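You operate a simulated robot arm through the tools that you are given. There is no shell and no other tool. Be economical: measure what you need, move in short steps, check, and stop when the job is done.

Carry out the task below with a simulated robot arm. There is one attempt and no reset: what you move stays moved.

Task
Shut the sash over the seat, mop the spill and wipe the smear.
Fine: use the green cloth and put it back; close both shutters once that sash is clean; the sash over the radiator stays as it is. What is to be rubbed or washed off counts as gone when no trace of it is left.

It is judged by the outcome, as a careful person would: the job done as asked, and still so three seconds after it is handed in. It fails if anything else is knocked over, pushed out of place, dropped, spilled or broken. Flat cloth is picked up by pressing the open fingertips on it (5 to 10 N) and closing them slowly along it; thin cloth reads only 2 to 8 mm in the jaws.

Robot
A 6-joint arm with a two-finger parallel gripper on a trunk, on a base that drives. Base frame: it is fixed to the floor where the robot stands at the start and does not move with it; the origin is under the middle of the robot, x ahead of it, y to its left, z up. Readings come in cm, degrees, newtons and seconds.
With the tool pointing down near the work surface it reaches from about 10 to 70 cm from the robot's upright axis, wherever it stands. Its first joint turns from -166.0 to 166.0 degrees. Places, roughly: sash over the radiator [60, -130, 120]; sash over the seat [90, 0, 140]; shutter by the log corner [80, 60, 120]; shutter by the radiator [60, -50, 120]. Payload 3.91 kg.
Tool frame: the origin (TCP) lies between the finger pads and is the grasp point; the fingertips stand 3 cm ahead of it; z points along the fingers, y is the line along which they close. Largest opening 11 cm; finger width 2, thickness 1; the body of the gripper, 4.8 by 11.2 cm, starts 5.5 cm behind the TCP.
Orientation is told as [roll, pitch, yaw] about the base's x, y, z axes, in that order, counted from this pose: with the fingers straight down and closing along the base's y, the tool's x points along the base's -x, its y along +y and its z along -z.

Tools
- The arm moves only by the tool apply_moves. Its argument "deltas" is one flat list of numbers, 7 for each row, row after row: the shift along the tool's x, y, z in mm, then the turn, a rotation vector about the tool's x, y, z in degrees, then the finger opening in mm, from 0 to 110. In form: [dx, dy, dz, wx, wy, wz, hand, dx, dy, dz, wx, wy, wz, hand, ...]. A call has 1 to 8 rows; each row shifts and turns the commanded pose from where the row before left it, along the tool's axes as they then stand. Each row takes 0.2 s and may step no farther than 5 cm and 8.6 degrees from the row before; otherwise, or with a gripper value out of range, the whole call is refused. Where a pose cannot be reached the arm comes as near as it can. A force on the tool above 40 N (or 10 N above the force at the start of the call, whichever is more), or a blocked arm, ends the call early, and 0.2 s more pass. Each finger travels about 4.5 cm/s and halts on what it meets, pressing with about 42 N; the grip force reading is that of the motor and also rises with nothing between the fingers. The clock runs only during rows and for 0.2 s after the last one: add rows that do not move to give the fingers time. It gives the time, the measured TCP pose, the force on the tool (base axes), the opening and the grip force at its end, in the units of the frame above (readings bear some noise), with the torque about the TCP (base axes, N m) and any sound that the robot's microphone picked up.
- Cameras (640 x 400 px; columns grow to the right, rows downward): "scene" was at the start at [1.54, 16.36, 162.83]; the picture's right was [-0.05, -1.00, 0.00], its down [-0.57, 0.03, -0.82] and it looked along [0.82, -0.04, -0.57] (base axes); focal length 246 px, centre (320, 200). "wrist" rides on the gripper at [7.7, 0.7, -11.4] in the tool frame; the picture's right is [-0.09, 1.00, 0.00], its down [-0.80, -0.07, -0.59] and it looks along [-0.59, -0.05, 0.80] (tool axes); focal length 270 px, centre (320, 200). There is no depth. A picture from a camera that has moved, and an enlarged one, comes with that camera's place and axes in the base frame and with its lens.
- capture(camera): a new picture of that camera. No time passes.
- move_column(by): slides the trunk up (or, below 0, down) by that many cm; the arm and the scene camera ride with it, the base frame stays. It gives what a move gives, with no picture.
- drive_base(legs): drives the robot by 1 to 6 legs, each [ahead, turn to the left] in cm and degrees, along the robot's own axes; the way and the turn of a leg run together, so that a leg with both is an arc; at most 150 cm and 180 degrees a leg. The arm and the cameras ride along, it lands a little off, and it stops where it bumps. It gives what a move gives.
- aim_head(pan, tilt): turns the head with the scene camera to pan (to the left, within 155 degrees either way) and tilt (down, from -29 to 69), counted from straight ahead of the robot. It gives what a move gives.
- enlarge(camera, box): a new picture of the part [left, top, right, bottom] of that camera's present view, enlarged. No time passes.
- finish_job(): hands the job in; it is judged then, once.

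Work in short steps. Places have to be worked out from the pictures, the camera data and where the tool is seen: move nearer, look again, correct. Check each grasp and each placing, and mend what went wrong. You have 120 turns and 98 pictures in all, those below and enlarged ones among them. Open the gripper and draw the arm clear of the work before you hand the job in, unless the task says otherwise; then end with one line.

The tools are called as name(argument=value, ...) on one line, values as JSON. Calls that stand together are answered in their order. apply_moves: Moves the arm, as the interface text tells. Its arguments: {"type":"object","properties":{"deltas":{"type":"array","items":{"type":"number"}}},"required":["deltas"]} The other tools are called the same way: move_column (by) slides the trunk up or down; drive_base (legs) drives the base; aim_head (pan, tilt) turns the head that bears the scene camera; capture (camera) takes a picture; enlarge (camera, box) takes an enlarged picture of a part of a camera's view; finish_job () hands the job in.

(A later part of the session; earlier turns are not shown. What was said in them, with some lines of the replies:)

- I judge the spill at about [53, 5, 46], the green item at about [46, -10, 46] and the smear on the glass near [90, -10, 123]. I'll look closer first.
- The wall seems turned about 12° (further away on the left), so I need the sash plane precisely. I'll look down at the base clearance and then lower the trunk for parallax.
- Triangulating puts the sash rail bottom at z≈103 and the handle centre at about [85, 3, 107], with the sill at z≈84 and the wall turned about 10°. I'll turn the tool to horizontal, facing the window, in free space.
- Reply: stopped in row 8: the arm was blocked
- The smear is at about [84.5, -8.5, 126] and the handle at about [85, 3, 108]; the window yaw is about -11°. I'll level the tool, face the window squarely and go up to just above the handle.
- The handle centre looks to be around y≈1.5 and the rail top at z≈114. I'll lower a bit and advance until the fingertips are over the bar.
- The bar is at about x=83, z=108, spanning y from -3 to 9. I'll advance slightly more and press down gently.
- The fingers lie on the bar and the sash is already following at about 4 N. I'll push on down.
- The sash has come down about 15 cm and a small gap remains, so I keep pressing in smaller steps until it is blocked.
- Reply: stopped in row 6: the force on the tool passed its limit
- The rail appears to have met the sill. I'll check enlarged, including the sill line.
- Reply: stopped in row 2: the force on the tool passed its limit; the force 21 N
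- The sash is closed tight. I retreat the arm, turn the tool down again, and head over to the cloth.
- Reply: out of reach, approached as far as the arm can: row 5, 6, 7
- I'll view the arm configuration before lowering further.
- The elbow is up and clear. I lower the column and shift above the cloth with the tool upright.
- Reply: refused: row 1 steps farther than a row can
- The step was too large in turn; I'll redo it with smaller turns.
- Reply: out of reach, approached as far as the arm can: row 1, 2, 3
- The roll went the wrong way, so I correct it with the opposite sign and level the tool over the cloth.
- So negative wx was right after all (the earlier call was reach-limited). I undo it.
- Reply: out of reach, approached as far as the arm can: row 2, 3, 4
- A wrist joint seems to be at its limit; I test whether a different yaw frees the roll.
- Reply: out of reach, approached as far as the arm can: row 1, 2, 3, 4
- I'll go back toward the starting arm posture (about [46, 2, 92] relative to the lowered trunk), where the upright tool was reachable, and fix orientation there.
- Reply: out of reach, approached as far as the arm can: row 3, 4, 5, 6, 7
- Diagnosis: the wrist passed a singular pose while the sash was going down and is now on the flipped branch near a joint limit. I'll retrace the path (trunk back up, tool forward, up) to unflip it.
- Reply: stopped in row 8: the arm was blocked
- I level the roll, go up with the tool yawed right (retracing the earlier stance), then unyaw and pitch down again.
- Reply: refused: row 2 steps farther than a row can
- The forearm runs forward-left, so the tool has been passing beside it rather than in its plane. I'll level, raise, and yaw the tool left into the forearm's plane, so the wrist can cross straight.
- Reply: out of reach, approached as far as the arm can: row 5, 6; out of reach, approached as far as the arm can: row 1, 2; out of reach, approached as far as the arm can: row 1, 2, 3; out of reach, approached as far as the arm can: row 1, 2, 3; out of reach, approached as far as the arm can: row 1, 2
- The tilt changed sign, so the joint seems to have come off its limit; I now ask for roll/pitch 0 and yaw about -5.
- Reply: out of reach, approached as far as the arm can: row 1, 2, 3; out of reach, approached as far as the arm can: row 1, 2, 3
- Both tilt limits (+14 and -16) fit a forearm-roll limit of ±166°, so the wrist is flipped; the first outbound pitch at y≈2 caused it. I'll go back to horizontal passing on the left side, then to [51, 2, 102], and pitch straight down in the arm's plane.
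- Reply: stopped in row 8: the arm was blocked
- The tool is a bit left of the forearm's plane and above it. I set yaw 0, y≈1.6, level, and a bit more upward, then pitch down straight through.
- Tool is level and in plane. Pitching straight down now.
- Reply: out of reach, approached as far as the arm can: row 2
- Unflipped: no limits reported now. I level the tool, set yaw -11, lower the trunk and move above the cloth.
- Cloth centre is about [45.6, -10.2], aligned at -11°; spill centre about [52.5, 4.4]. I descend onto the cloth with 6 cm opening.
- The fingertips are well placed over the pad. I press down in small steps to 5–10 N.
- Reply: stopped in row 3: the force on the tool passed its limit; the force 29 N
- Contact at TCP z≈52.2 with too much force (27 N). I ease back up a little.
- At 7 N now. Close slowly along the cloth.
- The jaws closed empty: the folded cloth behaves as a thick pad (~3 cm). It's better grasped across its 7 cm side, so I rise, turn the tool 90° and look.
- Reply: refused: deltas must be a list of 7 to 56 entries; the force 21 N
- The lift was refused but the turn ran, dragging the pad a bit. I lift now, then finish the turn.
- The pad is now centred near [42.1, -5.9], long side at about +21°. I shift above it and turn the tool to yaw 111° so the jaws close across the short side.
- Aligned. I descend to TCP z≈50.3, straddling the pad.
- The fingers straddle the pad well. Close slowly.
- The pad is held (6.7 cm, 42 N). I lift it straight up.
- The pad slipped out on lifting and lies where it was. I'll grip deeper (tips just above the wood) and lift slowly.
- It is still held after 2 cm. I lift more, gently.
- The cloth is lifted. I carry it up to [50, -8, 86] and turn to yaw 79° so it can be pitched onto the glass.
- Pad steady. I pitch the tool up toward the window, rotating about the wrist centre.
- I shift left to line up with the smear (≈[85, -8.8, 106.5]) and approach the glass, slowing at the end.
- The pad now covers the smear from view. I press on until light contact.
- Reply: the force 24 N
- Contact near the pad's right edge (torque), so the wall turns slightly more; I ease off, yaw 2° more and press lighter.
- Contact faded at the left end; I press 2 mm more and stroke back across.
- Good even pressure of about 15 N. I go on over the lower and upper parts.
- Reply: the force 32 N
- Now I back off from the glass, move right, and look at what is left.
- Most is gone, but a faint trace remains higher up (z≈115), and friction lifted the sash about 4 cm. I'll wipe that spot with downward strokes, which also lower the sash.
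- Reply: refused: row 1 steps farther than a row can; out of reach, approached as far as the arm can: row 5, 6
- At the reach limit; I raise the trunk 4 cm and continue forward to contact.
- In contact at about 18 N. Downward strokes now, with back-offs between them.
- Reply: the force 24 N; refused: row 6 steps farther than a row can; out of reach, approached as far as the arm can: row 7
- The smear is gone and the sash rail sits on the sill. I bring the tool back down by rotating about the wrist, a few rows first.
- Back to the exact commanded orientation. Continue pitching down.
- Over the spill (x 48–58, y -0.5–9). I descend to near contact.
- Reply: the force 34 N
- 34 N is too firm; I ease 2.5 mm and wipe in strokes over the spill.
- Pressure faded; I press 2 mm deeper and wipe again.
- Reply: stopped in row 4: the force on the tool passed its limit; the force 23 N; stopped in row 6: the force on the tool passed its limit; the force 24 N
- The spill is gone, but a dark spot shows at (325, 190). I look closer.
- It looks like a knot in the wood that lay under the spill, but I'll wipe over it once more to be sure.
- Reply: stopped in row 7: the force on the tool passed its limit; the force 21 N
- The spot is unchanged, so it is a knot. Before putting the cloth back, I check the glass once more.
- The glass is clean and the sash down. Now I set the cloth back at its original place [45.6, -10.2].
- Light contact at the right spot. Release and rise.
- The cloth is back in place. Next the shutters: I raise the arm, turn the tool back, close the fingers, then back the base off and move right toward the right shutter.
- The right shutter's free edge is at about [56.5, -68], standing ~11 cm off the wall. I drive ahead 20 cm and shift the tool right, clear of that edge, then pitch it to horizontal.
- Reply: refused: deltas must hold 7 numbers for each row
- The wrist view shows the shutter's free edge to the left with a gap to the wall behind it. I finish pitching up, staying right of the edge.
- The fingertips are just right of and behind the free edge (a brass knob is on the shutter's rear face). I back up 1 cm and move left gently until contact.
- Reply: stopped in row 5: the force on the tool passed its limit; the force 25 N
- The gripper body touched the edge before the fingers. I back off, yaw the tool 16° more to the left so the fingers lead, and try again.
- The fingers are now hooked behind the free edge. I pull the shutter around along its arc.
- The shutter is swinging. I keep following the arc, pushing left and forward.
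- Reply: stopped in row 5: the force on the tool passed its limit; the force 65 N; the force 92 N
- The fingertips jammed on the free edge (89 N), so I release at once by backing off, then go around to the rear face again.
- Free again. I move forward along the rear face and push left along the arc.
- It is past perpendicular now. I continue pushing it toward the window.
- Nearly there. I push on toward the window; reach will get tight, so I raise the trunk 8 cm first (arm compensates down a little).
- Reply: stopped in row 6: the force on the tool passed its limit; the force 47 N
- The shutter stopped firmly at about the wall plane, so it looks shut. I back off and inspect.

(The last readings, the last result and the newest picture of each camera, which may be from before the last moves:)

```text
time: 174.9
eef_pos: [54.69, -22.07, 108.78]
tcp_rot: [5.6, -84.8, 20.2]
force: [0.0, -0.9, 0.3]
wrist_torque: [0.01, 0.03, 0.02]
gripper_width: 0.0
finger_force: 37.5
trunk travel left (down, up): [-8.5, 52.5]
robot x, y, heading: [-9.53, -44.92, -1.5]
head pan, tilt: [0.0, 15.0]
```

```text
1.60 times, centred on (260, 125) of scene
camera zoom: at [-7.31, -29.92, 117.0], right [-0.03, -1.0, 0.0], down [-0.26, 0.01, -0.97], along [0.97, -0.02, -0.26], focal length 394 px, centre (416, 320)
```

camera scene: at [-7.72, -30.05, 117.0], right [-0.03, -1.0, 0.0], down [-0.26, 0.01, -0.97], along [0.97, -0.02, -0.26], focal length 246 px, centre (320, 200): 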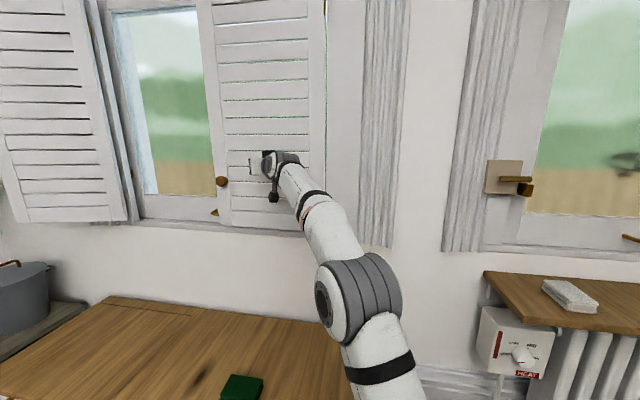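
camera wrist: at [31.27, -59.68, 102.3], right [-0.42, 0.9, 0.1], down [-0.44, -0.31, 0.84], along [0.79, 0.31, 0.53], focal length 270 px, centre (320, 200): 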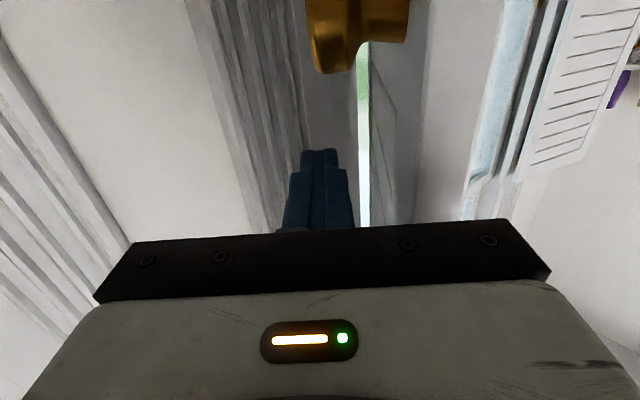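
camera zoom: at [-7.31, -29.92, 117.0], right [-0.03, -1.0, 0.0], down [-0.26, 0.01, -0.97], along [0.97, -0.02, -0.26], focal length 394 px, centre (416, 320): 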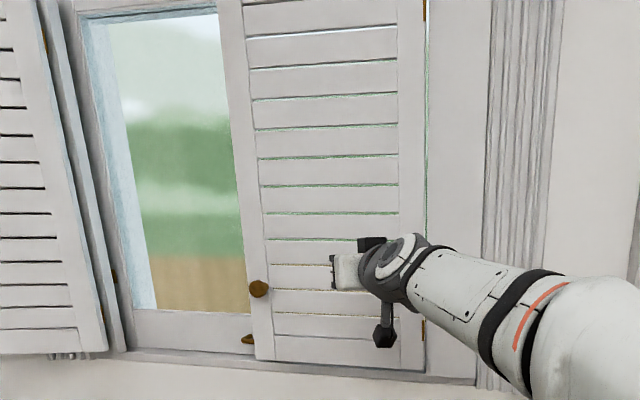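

Right shutter is flush in the opening. I pull the arm in, then drive around (facing right, reversing) to stand before the left shutter.

apply_moves(deltas=[0, -30, -35, 0, 0, 0, 0, 0, -30, -35, 0, 0, 0, 0, 0, -30, -35, 0, 0, 0, 0, 0, -30, -35, 0, 0, 0, 0, 0, -30, -20, 0, 0, 0, 0, 0, -30, 0, 0, 0, 0, 0, 0, 0, 0, 0, 0, 0, 0])

drive_base(legs=[[-20, 0], [0, -90], [-92, 0], [0, 91.5], [18, 0]])

aim_head(pan=15, tilt=20)

capture(camera="scene")

```text
time: 176.5
eef_pos: [48.15, -45.32, 110.2]
tcp_rot: [5.7, -84.8, 20.0]
force: [0.2, -0.1, -0.1]
wrist_torque: [-0.02, 0.0, 0.03]
gripper_width: 0.0
finger_force: 37.5
trunk travel left (down, up): [-8.5, 52.5]
robot x, y, heading: [-9.82, -44.94, -1.2]
head pan, tilt: [0.0, 15.0]
```

```text
time: 191.4
eef_pos: [49.69, 49.11, 110.07]
tcp_rot: [5.7, -84.7, 21.9]
force: [-0.2, 0.3, 0.2]
wrist_torque: [0.0, -0.03, -0.01]
gripper_width: 0.0
finger_force: 37.7
trunk travel left (down, up): [-8.5, 52.5]
robot x, y, heading: [-8.14, 46.44, 1.0]
head pan, tilt: [0.0, 15.0]
```

```text
time: 192.2
eef_pos: [49.63, 49.05, 110.18]
tcp_rot: [5.8, -84.6, 22.1]
force: [-0.6, -0.3, -0.6]
wrist_torque: [0.0, 0.0, 0.01]
gripper_width: 0.0
finger_force: 37.8
trunk travel left (down, up): [-8.5, 52.5]
robot x, y, heading: [-7.97, 46.62, 1.4]
head pan, tilt: [15.0, 20.0]
```

```text
16 pictures are left
camera scene: at [-7.0, 64.22, 116.19], right [0.28, -0.96, 0.0], down [-0.33, -0.1, -0.94], along [0.9, 0.26, -0.34], focal length 246 px, centre (320, 200)
```

scene: 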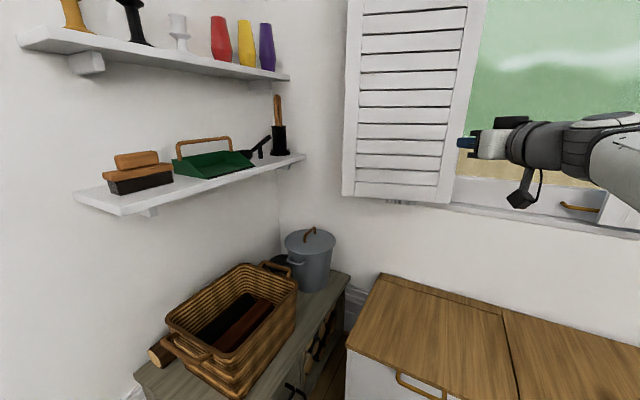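

The left shutter runs from hinge ≈[89, 43] to free edge ≈[88, 83.5]. I need to stand further left and closer, so I shift the base to about [5, 55].

drive_base(legs=[[-10, 0], [0, 45], [12, 0], [0, -46], [15, 0]])

move_column(by=18)

```text
time: 199.3
eef_pos: [62.81, 56.57, 110.06]
tcp_rot: [5.8, -84.8, 21.1]
force: [0.2, -0.7, -0.1]
wrist_torque: [-0.01, -0.02, 0.0]
gripper_width: 0.0
finger_force: 38.3
trunk travel left (down, up): [-8.5, 52.5]
robot x, y, heading: [4.67, 54.7, 0.1]
head pan, tilt: [15.0, 20.0]
```

```text
time: 201.3
eef_pos: [62.87, 56.66, 128.08]
tcp_rot: [5.7, -84.7, 21.2]
force: [0.1, -0.9, 0.1]
wrist_torque: [0.02, -0.01, -0.03]
gripper_width: 0.0
finger_force: 37.8
trunk travel left (down, up): [-26.5, 34.5]
robot x, y, heading: [5.46, 55.3, 0.1]
head pan, tilt: [15.0, 20.0]
```

The tool must cross from left to right of the forearm; to avoid the wrist flip I first dip it 40°, then yaw it to -10°.

apply_moves(deltas=[30.2, 0, -2.1, 0, 8, 0, 0, 30.2, 0, -2.1, 0, 8, 0, 0, 30.2, 0, -2.1, 0, 8, 0, 0, 30.2, 0, -2.1, 0, 8, 0, 0, 30.2, 0, -2.1, 0, 8, 0, 0, 0, 0, 0, 0, 0, 0, 0])

apply_moves(deltas=[0, 0, 0, 4.2, 0, 4.2, 0, 0, 0, 0, 4.2, 0, 4.2, 0, 0, 0, 0, 4.2, 0, 4.2, 0, 0, 0, 0, 4.2, 0, 4.2, 0, 0, 0, 0, 4.2, 0, 4.2, 0, 0, 0, 0, 4.2, 0, 4.2, 0, 0, 0, 0, 0, 0, 0, 0])

```text
time: 202.7
eef_pos: [56.75, 53.84, 114.98]
tcp_rot: [0.7, -44.5, 26.4]
force: [0.4, -0.8, 0.4]
wrist_torque: [0.01, -0.02, 0.02]
gripper_width: 0.01
finger_force: 37.8
trunk travel left (down, up): [-26.5, 34.5]
robot x, y, heading: [5.28, 55.21, -0.2]
head pan, tilt: [15.0, 20.0]
```

```text
time: 204.3
eef_pos: [57.11, 53.99, 114.7]
tcp_rot: [0.3, -44.4, -9.0]
force: [-0.7, 0.0, 0.3]
wrist_torque: [-0.05, 0.01, 0.0]
gripper_width: 0.0
finger_force: 38.4
trunk travel left (down, up): [-26.5, 34.5]
robot x, y, heading: [5.14, 54.84, 0.0]
head pan, tilt: [15.0, 20.0]
```

Good, no limits hit. Now I move left 36 cm, in front of and past the free edge.

apply_moves(deltas=[0, 45, 0, 0, 0, 0, 0, 0, 45, 0, 0, 0, 0, 0, 0, 45, 0, 0, 0, 0, 0, 0, 45, 0, 0, 0, 0, 0, 0, 45, 0, 0, 0, 0, 0, 0, 45, 0, 0, 0, 0, 0, 0, 45, 0, 0, 0, 0, 0, 0, 45, 0, 0, 0, 0, 0])

capture(camera="wrist")

```text
time: 206.1
eef_pos: [62.74, 89.33, 114.86]
tcp_rot: [0.3, -44.4, -8.9]
force: [-0.1, 0.1, 0.3]
wrist_torque: [0.04, 0.02, -0.03]
gripper_width: 0.0
finger_force: 37.6
trunk travel left (down, up): [-26.5, 34.5]
robot x, y, heading: [5.17, 54.96, -0.3]
head pan, tilt: [15.0, 20.0]
```

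```text
15 pictures are left
camera wrist: at [49.48, 91.92, 117.77], right [0.21, 0.97, 0.07], down [0.14, -0.1, 0.98], along [0.97, -0.2, -0.16], focal length 270 px, centre (320, 200)
```

wrist: 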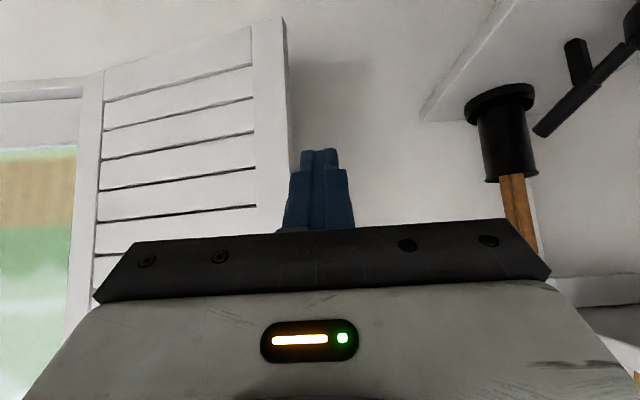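

The free edge is near [86, 82]; the tool is left of it with clearance to the shelf. I pitch the tool back up, then lower and go forward beside the edge.

apply_moves(deltas=[-30.2, 0, -2.1, 0, -8, 0, 0, -30.2, 0, -2.1, 0, -8, 0, 0, -30.2, 0, -2.1, 0, -8, 0, 0, -30.2, 0, -2.1, 0, -8, 0, 0, -30.2, 0, -2.1, 0, -8, 0, 0, 45, 0, 0, 0, 0, 0, 0, 45, 0, 0, 0, 0, 0, 0, 45, 0, 0, 0, 0, 0, 0])

apply_moves(deltas=[45, 0, 10, 0, 0, 0, 0, 40, 0, 20, 0, 0, 0, 0, 0, 0, 40, 0, 0, 0, 0, 0, 0, 40, 0, 0, 0, 0, 0, 0, 30, 0, 0, 0, 0, 0, 0, 20, 0, 0, 0, 0, 0, 0, 0, 0, 0, 0, 0])

capture(camera="wrist")

```text
time: 207.9
eef_pos: [67.35, 88.6, 114.72]
tcp_rot: [3.4, -84.5, -11.9]
force: [-0.2, 0.1, 0.5]
wrist_torque: [0.0, 0.05, 0.02]
gripper_width: 0.0
finger_force: 37.5
trunk travel left (down, up): [-26.5, 34.5]
robot x, y, heading: [4.99, 54.95, -0.3]
head pan, tilt: [15.0, 20.0]
```

```text
time: 209.5
eef_pos: [82.39, 86.38, 104.9]
tcp_rot: [2.9, -84.4, -11.5]
force: [0.0, -1.0, 0.3]
wrist_torque: [0.03, 0.02, 0.02]
gripper_width: 0.0
finger_force: 37.7
trunk travel left (down, up): [-26.5, 34.5]
robot x, y, heading: [4.79, 54.91, -0.1]
head pan, tilt: [15.0, 20.0]
```

```text
14 pictures are left
camera wrist: at [70.49, 88.91, 98.44], right [0.16, 0.98, 0.09], down [-0.52, 0.0, 0.85], along [0.84, -0.18, 0.51], focal length 270 px, centre (320, 200)
```

wrist: 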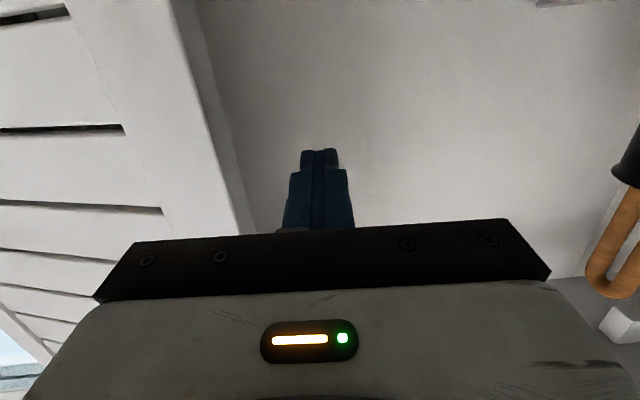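

The edge's rear corner is at about [82.5, 82] at this height and my fingertips reach behind it. I advance a bit, yaw 10° right, and close in on the edge.

apply_moves(deltas=[0, 0, 22, 5, 0, 0, 0, 0, 0, 0, 6, 0, 0, 0, 0, -10, 0, 0, 0, 0, 0, 0, -10, 0, 0, 0, 0, 0, 0, -8, 0, 0, 0, 0, 0, 0, 0, 0, 0, 0, 0, 0])

capture(camera="wrist")

```text
time: 210.9
eef_pos: [83.71, 83.57, 104.88]
tcp_rot: [-8.4, -84.6, -11.3]
force: [0.7, 0.3, 0.7]
wrist_torque: [-0.01, 0.02, 0.01]
gripper_width: 0.0
finger_force: 37.5
trunk travel left (down, up): [-26.5, 34.5]
robot x, y, heading: [5.4, 54.99, 0.1]
head pan, tilt: [15.0, 20.0]
```

```text
13 pictures are left
camera wrist: at [72.49, 88.16, 98.27], right [0.34, 0.94, 0.07], down [-0.5, 0.12, 0.85], along [0.79, -0.33, 0.51], focal length 270 px, centre (320, 200)
```

wrist: 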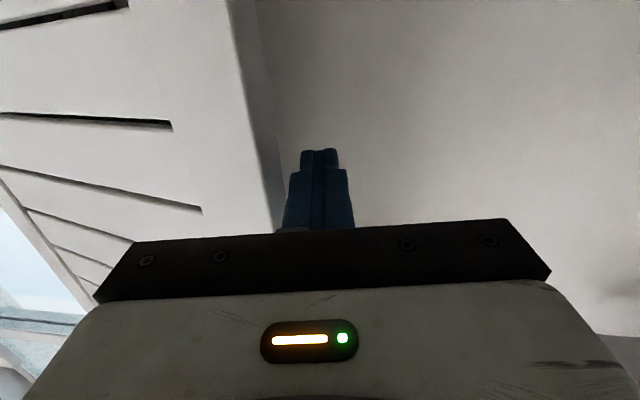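

The fingers are right beside the edge, tips behind it. Now I pull right and back along the arc.

apply_moves(deltas=[0, -10, 0, 0, 0, 0, 0, 0, -20, -18, 0, 0, 0, 0, 0, -20, -22, 0, 0, 0, 0, 0, -24, -24, 0, 0, 0, 0, 0, -24, -24, 0, 0, 0, 0, 0, 0, 0, 0, 0, 0, 0])

capture(camera="wrist")

```text
time: 211.6
eef_pos: [81.06, 82.55, 104.91]
tcp_rot: [-10.6, -84.4, -7.9]
force: [-2.0, 16.2, 3.7]
wrist_torque: [-0.22, -0.02, -0.08]
gripper_width: 0.0
finger_force: 37.9
trunk travel left (down, up): [-26.5, 34.5]
robot x, y, heading: [4.92, 55.13, -0.5]
head pan, tilt: [15.0, 20.0]
stopped in row 3: the force on the tool passed its limit (the readings are from after the stop); the commanded pose is now the measured one
```

```text
12 pictures are left
camera wrist: at [69.66, 86.88, 98.31], right [0.32, 0.94, 0.07], down [-0.51, 0.11, 0.85], along [0.8, -0.31, 0.51], focal length 270 px, centre (320, 200)
```

wrist: 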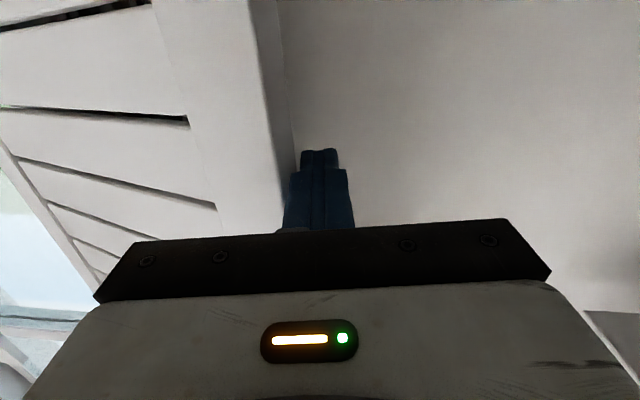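

The edge was only pressed sideways. I back off left, drive 4 cm ahead for reach, and yaw the fingers further behind the edge.

apply_moves(deltas=[0, 25, 0, 0, 0, 0, 0, 0, 0, 0, 0, 0, 0, 0])

drive_base(legs=[[4, 0]])

apply_moves(deltas=[0, 0, 0, 8, 0, 0, 0, 0, 0, 0, 8, 0, 0, 0, 0, 0, 0, 0, 0, 0, 0])

capture(camera="wrist")

```text
time: 212.2
eef_pos: [81.79, 84.48, 104.73]
tcp_rot: [-9.0, -84.5, -9.7]
force: [0.9, -0.2, 0.2]
wrist_torque: [-0.03, 0.03, 0.0]
gripper_width: 0.0
finger_force: 37.8
trunk travel left (down, up): [-26.5, 34.5]
robot x, y, heading: [5.44, 55.02, -0.0]
head pan, tilt: [15.0, 20.0]
```

```text
time: 213.0
eef_pos: [85.76, 84.49, 104.71]
tcp_rot: [-9.1, -84.5, -9.6]
force: [-0.3, 0.4, -0.4]
wrist_torque: [0.02, -0.03, -0.01]
gripper_width: 0.0
finger_force: 37.6
trunk travel left (down, up): [-26.5, 34.5]
robot x, y, heading: [8.67, 55.27, -0.2]
head pan, tilt: [15.0, 20.0]
```

```text
time: 213.8
eef_pos: [85.82, 84.37, 104.73]
tcp_rot: [-25.2, -84.3, -9.5]
force: [0.4, -0.5, 0.5]
wrist_torque: [0.04, -0.01, 0.0]
gripper_width: 0.01
finger_force: 37.5
trunk travel left (down, up): [-26.5, 34.5]
robot x, y, heading: [9.4, 54.9, -0.2]
head pan, tilt: [15.0, 20.0]
```

```text
11 pictures are left
camera wrist: at [76.06, 91.55, 98.18], right [0.57, 0.82, 0.05], down [-0.45, 0.27, 0.85], along [0.68, -0.51, 0.52], focal length 270 px, centre (320, 200)
```

wrist: 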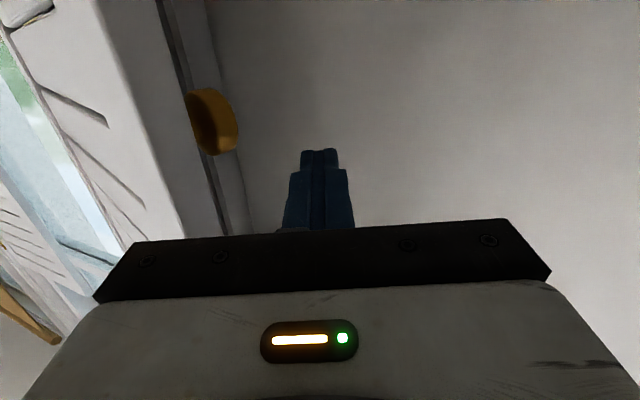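

Now the fingers are well behind the edge, next to the knob. I pull along the arc.

apply_moves(deltas=[0, -20, 0, 0, 0, 0, 0, 0, -22, -18, 0, 0, 0, 0, 0, -22, -18, 0, 0, 0, 0, 0, -29, -17, 0, 0, 0, 0, 0, -29, -17, 0, 0, 0, 0, 0, -32, -12, 0, 0, 0, 0, 0, -32, -12, 0, 0, 0, 0, 0, 0, 0, 0, 0, 0, 0])

capture(camera="wrist")

```text
time: 215.6
eef_pos: [67.4, 74.48, 106.42]
tcp_rot: [-24.9, -84.3, -9.9]
force: [-0.2, 0.2, 0.3]
wrist_torque: [0.01, 0.02, 0.0]
gripper_width: 0.0
finger_force: 37.8
trunk travel left (down, up): [-26.5, 34.5]
robot x, y, heading: [9.06, 55.14, -0.1]
head pan, tilt: [15.0, 20.0]
```

```text
10 pictures are left
camera wrist: at [57.7, 81.69, 99.76], right [0.57, 0.82, 0.05], down [-0.45, 0.27, 0.85], along [0.68, -0.51, 0.52], focal length 270 px, centre (320, 200)
```

wrist: 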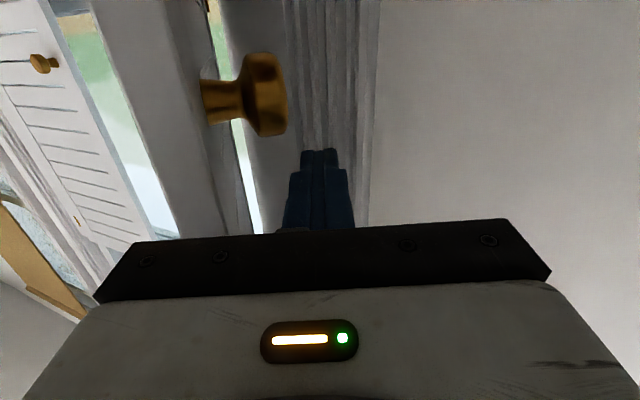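

It swings well. I keep the fingers on its rear face and push right, going deeper.

apply_moves(deltas=[0, -33, 0, 0, 0, 0, 0, 0, -33, 5, 0, 0, 0, 0, 0, -33, 5, 0, 0, 0, 0, 0, -33, 10, 0, 0, 0, 0, 0, -33, 15, 0, 0, 0, 0, 0, -30, 20, 0, 0, 0, 0, 0, -28, 25, 0, 0, 0, 0, 0, 0, 0, 0, 0, 0, 0])

aim_head(pan=-5, tilt=15)

capture(camera="scene")

```text
time: 216.4
eef_pos: [63.05, 68.04, 106.54]
tcp_rot: [-26.5, -84.3, -7.9]
force: [-24.9, 21.2, -0.9]
wrist_torque: [-0.6, -0.78, -1.37]
gripper_width: 0.0
finger_force: 37.1
trunk travel left (down, up): [-26.5, 34.5]
robot x, y, heading: [9.24, 54.95, 0.1]
head pan, tilt: [15.0, 20.0]
stopped in row 3: the force on the tool passed its limit (the readings are from after the stop); the commanded pose is now the measured one
```

```text
time: 217.2
eef_pos: [62.9, 67.87, 106.6]
tcp_rot: [-26.6, -84.5, -7.9]
force: [-30.8, 26.8, -5.8]
wrist_torque: [-0.83, -1.33, -1.69]
gripper_width: 0.0
finger_force: 37.3
trunk travel left (down, up): [-26.5, 34.5]
robot x, y, heading: [9.11, 54.63, 0.1]
head pan, tilt: [-5.0, 15.0]
```

```text
9 pictures are left
camera scene: at [10.34, 69.77, 134.95], right [-0.09, -1.0, 0.0], down [-0.25, 0.02, -0.97], along [0.96, -0.08, -0.26], focal length 246 px, centre (320, 200)
```

scene: 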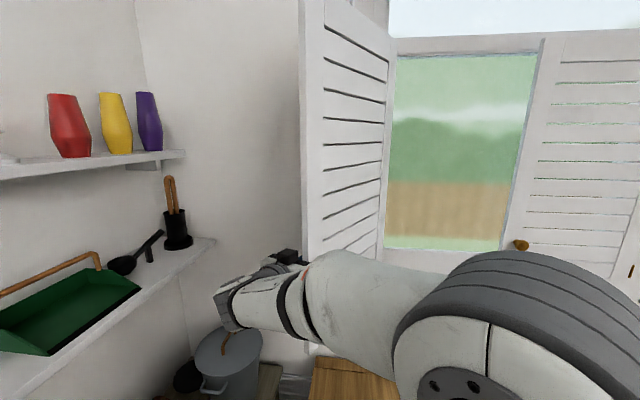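

The gripper body, not the fingers, met the free edge. I back off 3.5 cm along the tool, then push sideways.

apply_moves(deltas=[0, 8, -20, 0, 0, 0, 0, 0, 0, -18, 0, 0, 0, 0, 0, -28, 0, 0, 0, 0, 0, 0, -30, 0, 0, 0, 0, 0, 0, -30, 0, 0, 0, 0, 0, 0, -30, 2, 0, 0, 0, 0, 0, -30, 5, 0, 0, 0, 0, 0, 0, 0, 0, 0, 0, 0])

capture(camera="scene")

```text
time: 219.0
eef_pos: [52.67, 57.57, 107.39]
tcp_rot: [-25.4, -84.2, -9.3]
force: [-0.4, -0.2, -0.3]
wrist_torque: [0.02, 0.01, 0.03]
gripper_width: 0.01
finger_force: 37.6
trunk travel left (down, up): [-26.5, 34.5]
robot x, y, heading: [9.01, 55.18, -0.2]
head pan, tilt: [-5.0, 15.0]
```

```text
8 pictures are left
camera scene: at [10.75, 69.36, 135.0], right [-0.09, -1.0, 0.0], down [-0.26, 0.02, -0.97], along [0.96, -0.09, -0.26], focal length 246 px, centre (320, 200)
```

scene: 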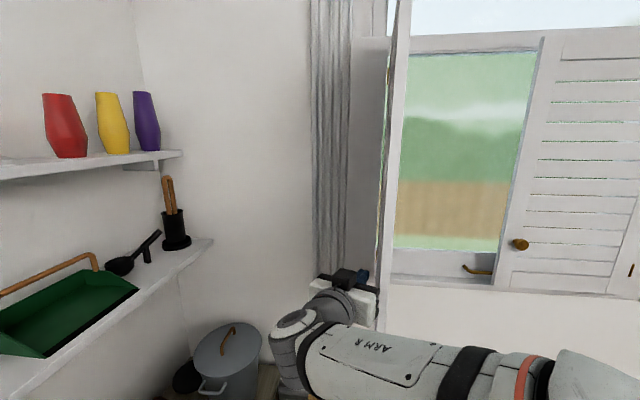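

The shutter is edge-on (past 160°). Before pushing on I lower the trunk while raising the arm, to keep the wrist away from its flip pose.

apply_moves(deltas=[-43, 0, 0, 0, 0, 0, 0, -43, 0, 0, 0, 0, 0, 0, -43, 0, 0, 0, 0, 0, 0])

move_column(by=-26)

apply_moves(deltas=[-43, 0, 0, 0, 0, 0, 0, -43, 0, 0, 0, 0, 0, 0, -43, 0, 0, 0, 0, 0, 0, 0, -5, 30, 0, 0, 0, 0, 0, -6, 31, 0, 0, 0, 0, 0, 0, 0, 0, 0, 0, 0])

```text
time: 219.8
eef_pos: [54.37, 57.45, 120.19]
tcp_rot: [-25.1, -84.1, -9.4]
force: [0.2, -0.4, -0.4]
wrist_torque: [0.01, -0.04, -0.03]
gripper_width: 0.0
finger_force: 37.9
trunk travel left (down, up): [-26.5, 34.5]
robot x, y, heading: [9.0, 55.29, -0.1]
head pan, tilt: [-5.0, 15.0]
```

```text
time: 221.4
eef_pos: [54.17, 57.28, 104.76]
tcp_rot: [-25.8, -85.6, -8.7]
force: [-4.5, 2.4, 7.2]
wrist_torque: [-0.01, 0.06, -0.03]
gripper_width: 0.0
finger_force: 37.5
trunk travel left (down, up): [-10.2, 50.8]
robot x, y, heading: [9.07, 55.15, -0.3]
head pan, tilt: [-5.0, 15.0]
stopped: the force on the tool passed its limit (the readings are from after the stop); the commanded pose is now the measured one
```

```text
time: 222.4
eef_pos: [56.99, 55.77, 117.48]
tcp_rot: [-22.9, -85.1, -12.1]
force: [-0.4, 0.7, -0.4]
wrist_torque: [-0.02, 0.0, -0.03]
gripper_width: 0.0
finger_force: 37.7
trunk travel left (down, up): [-10.2, 50.8]
robot x, y, heading: [9.18, 55.29, -0.2]
head pan, tilt: [-5.0, 15.0]
stopped in row 4: the force on the tool passed its limit (the readings are from after the stop); the commanded pose is now the measured one
```

The fingers had come down onto the knob and stopped; no harm. Now above it at z 117, I push right along the arc.

apply_moves(deltas=[0, -29, 8, 0, 0, 0, 0, 0, -29, 12, 0, 0, 0, 0, 0, -29, 16, 0, 0, 0, 0, 0, -28, 24, 0, 0, 0, 0, 0, -28, 27, 0, 0, 0, 0, 0, -23, 30, 0, 0, 0, 0, 0, -20, 33, 0, 0, 0, 0, 0, 0, 0, 0, 0, 0, 0])

capture(camera="scene")

```text
time: 223.2
eef_pos: [56.03, 49.01, 116.88]
tcp_rot: [-28.3, -84.2, -6.4]
force: [-0.8, -0.4, 0.3]
wrist_torque: [-0.02, 0.02, 0.03]
gripper_width: 0.0
finger_force: 37.9
trunk travel left (down, up): [-10.2, 50.8]
robot x, y, heading: [8.9, 54.99, -0.3]
head pan, tilt: [-5.0, 15.0]
stopped in row 3: the force on the tool passed its limit (the readings are from after the stop); the commanded pose is now the measured one
```

```text
7 pictures are left
camera scene: at [10.85, 69.41, 118.7], right [-0.09, -1.0, 0.0], down [-0.26, 0.02, -0.97], along [0.96, -0.09, -0.26], focal length 246 px, centre (320, 200)
```

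scene: 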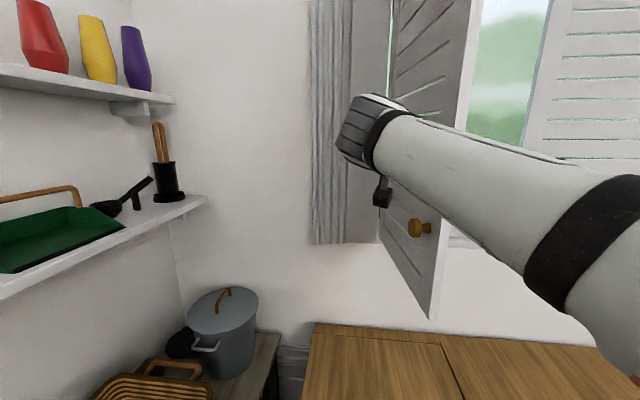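

The shutter is past the perpendicular. I keep pushing right and forward in smaller steps.

apply_moves(deltas=[0, -24, 20, 0, 0, 0, 0, 0, -24, 20, 0, 0, 0, 0, 0, -24, 20, 0, 0, 0, 0, 0, -24, 20, 0, 0, 0, 0, 0, -16, 28, 0, 0, 0, 0, 0, -16, 28, 0, 0, 0, 0, 0, -16, 28, 0, 0, 0, 0, 0, -16, 28, 0, 0, 0, 0])

capture(camera="scene")

```text
time: 224.9
eef_pos: [62.66, 24.92, 116.28]
tcp_rot: [-28.5, -84.4, -6.2]
force: [-0.2, 0.4, 0.1]
wrist_torque: [0.02, 0.01, 0.01]
gripper_width: 0.02
finger_force: 37.7
trunk travel left (down, up): [-10.2, 50.8]
robot x, y, heading: [9.17, 54.74, -0.1]
head pan, tilt: [-5.0, 15.0]
```

```text
6 pictures are left
camera scene: at [10.75, 69.4, 118.71], right [-0.09, -1.0, 0.0], down [-0.26, 0.02, -0.97], along [0.96, -0.09, -0.26], focal length 246 px, centre (320, 200)
```

scene: 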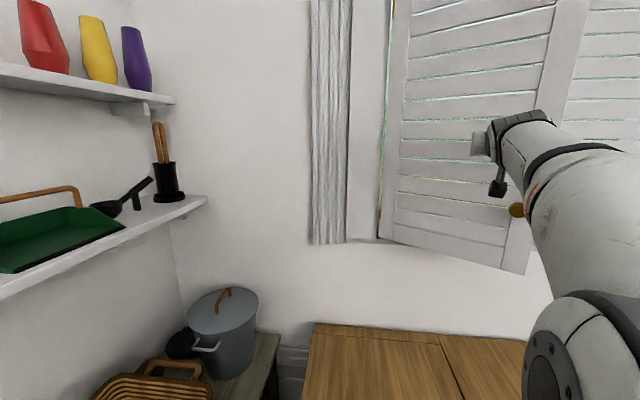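

Nearly shut. I push straight toward the window until it stops.

apply_moves(deltas=[0, 4, 24, 0, 0, 0, 0, 0, 6, 24, 0, 0, 0, 0, 0, 8, 24, 0, 0, 0, 0, 0, 8, 22, 0, 0, 0, 0, 0, 8, 20, 0, 0, 0, 0, 0, 8, 20, 0, 0, 0, 0, 0, 8, 20, 0, 0, 0, 0, 0, 0, 0, 0, 0, 0, 0])

```text
time: 226.8
eef_pos: [77.99, 20.29, 114.48]
tcp_rot: [-27.9, -84.3, -6.8]
force: [-0.3, 0.6, -0.3]
wrist_torque: [0.01, 0.0, 0.0]
gripper_width: 0.0
finger_force: 38.2
trunk travel left (down, up): [-10.2, 50.8]
robot x, y, heading: [8.99, 54.96, -0.1]
head pan, tilt: [-5.0, 15.0]
```

apply_moves(deltas=[0, 5, 12, 0, 0, 0, 0, 0, 5, 12, 0, 0, 0, 0, 0, 5, 12, 0, 0, 0, 0, 0, 5, 12, 0, 0, 0, 0, 0, 5, 12, 0, 0, 0, 0])

capture(camera="scene")

```text
time: 227.1
eef_pos: [78.14, 20.13, 114.77]
tcp_rot: [-26.7, -84.1, -8.3]
force: [-31.3, 16.6, -10.8]
wrist_torque: [0.0, 0.11, 0.16]
gripper_width: 0.0
finger_force: 38.2
trunk travel left (down, up): [-10.2, 50.8]
robot x, y, heading: [8.74, 55.31, -0.3]
head pan, tilt: [-5.0, 15.0]
stopped in row 1: the force on the tool passed its limit (the readings are from after the stop); the commanded pose is now the measured one
```

```text
5 pictures are left
camera scene: at [10.41, 69.54, 118.68], right [-0.09, -1.0, 0.0], down [-0.25, 0.02, -0.97], along [0.96, -0.09, -0.26], focal length 246 px, centre (320, 200)
```

scene: 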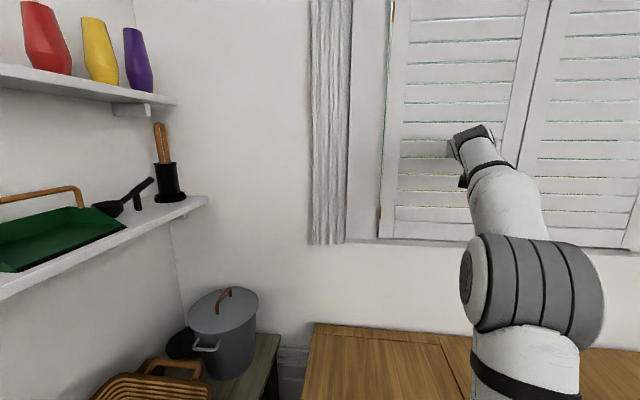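

It stopped firmly; both shutters look shut. I withdraw the arm, back the base away and inspect.

apply_moves(deltas=[0, 0, -20, 0, 0, 0, 0, 0, 0, -40, 0, 0, 0, 0, 0, 0, -40, 0, 0, 0, 0, 0, 0, -40, 0, 0, 0, 0, 0, 0, -40, 0, 0, 0, 30, 0, 0, 0, 0, 0, 0, 60, 0, 0, 0, 0, 0, 0, 60])

drive_base(legs=[[-45, 0]])

aim_head(pan=-30, tilt=15)

capture(camera="scene")

```text
time: 228.7
eef_pos: [63.87, 30.47, 116.04]
tcp_rot: [-26.3, -84.0, -8.6]
force: [0.2, 0.4, -0.4]
wrist_torque: [0.0, 0.0, 0.03]
gripper_width: 5.99
finger_force: 0.0
trunk travel left (down, up): [-10.2, 50.8]
robot x, y, heading: [9.05, 54.89, -0.1]
head pan, tilt: [-5.0, 15.0]
```

```text
time: 231.4
eef_pos: [19.02, 30.22, 116.11]
tcp_rot: [-26.3, -83.9, -8.9]
force: [0.1, 0.3, 0.0]
wrist_torque: [-0.03, 0.0, -0.03]
gripper_width: 6.0
finger_force: 0.1
trunk travel left (down, up): [-10.2, 50.8]
robot x, y, heading: [-35.8, 55.72, -0.7]
head pan, tilt: [-5.0, 15.0]
```

```text
time: 232.3
eef_pos: [18.9, 30.24, 116.18]
tcp_rot: [-26.3, -83.9, -9.0]
force: [-0.5, -0.3, 0.5]
wrist_torque: [-0.03, -0.03, 0.01]
gripper_width: 5.99
finger_force: 0.1
trunk travel left (down, up): [-10.2, 50.8]
robot x, y, heading: [-35.91, 55.03, -0.8]
head pan, tilt: [-30.0, 15.0]
```

```text
4 pictures are left
camera scene: at [-35.1, 65.61, 118.71], right [-0.51, -0.86, 0.0], down [-0.22, 0.13, -0.97], along [0.83, -0.49, -0.26], focal length 246 px, centre (320, 200)
```

scene: 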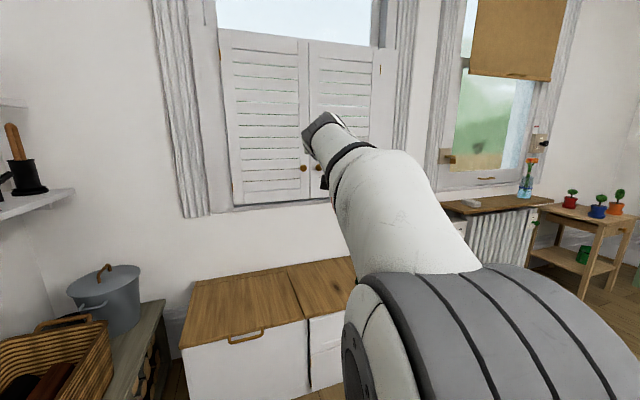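

Both shutters appear closed. One enlarged check of their meeting line and edges.

enlarge(camera="scene", box=[205, 20, 405, 220])

```text
2.00 times, centred on (305, 120) of scene
camera zoom: at [-35.1, 65.61, 118.71], right [-0.51, -0.86, 0.0], down [-0.22, 0.13, -0.97], along [0.83, -0.49, -0.26], focal length 492 px, centre (350, 360)
```

zoom: 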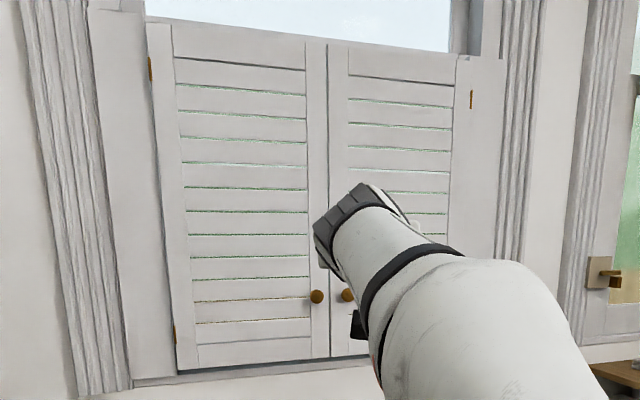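

Both shutters sit flush, the cloth is back in place, the sash is shut and clean, and the arm is clear with the gripper open. I hand the job in.

finish_job()

```text
The job is handed in.
```

The sash over the seat is shut, the smear and spill are gone, the green cloth is back where it was, and both shutters are closed; I left the radiator sash alone.
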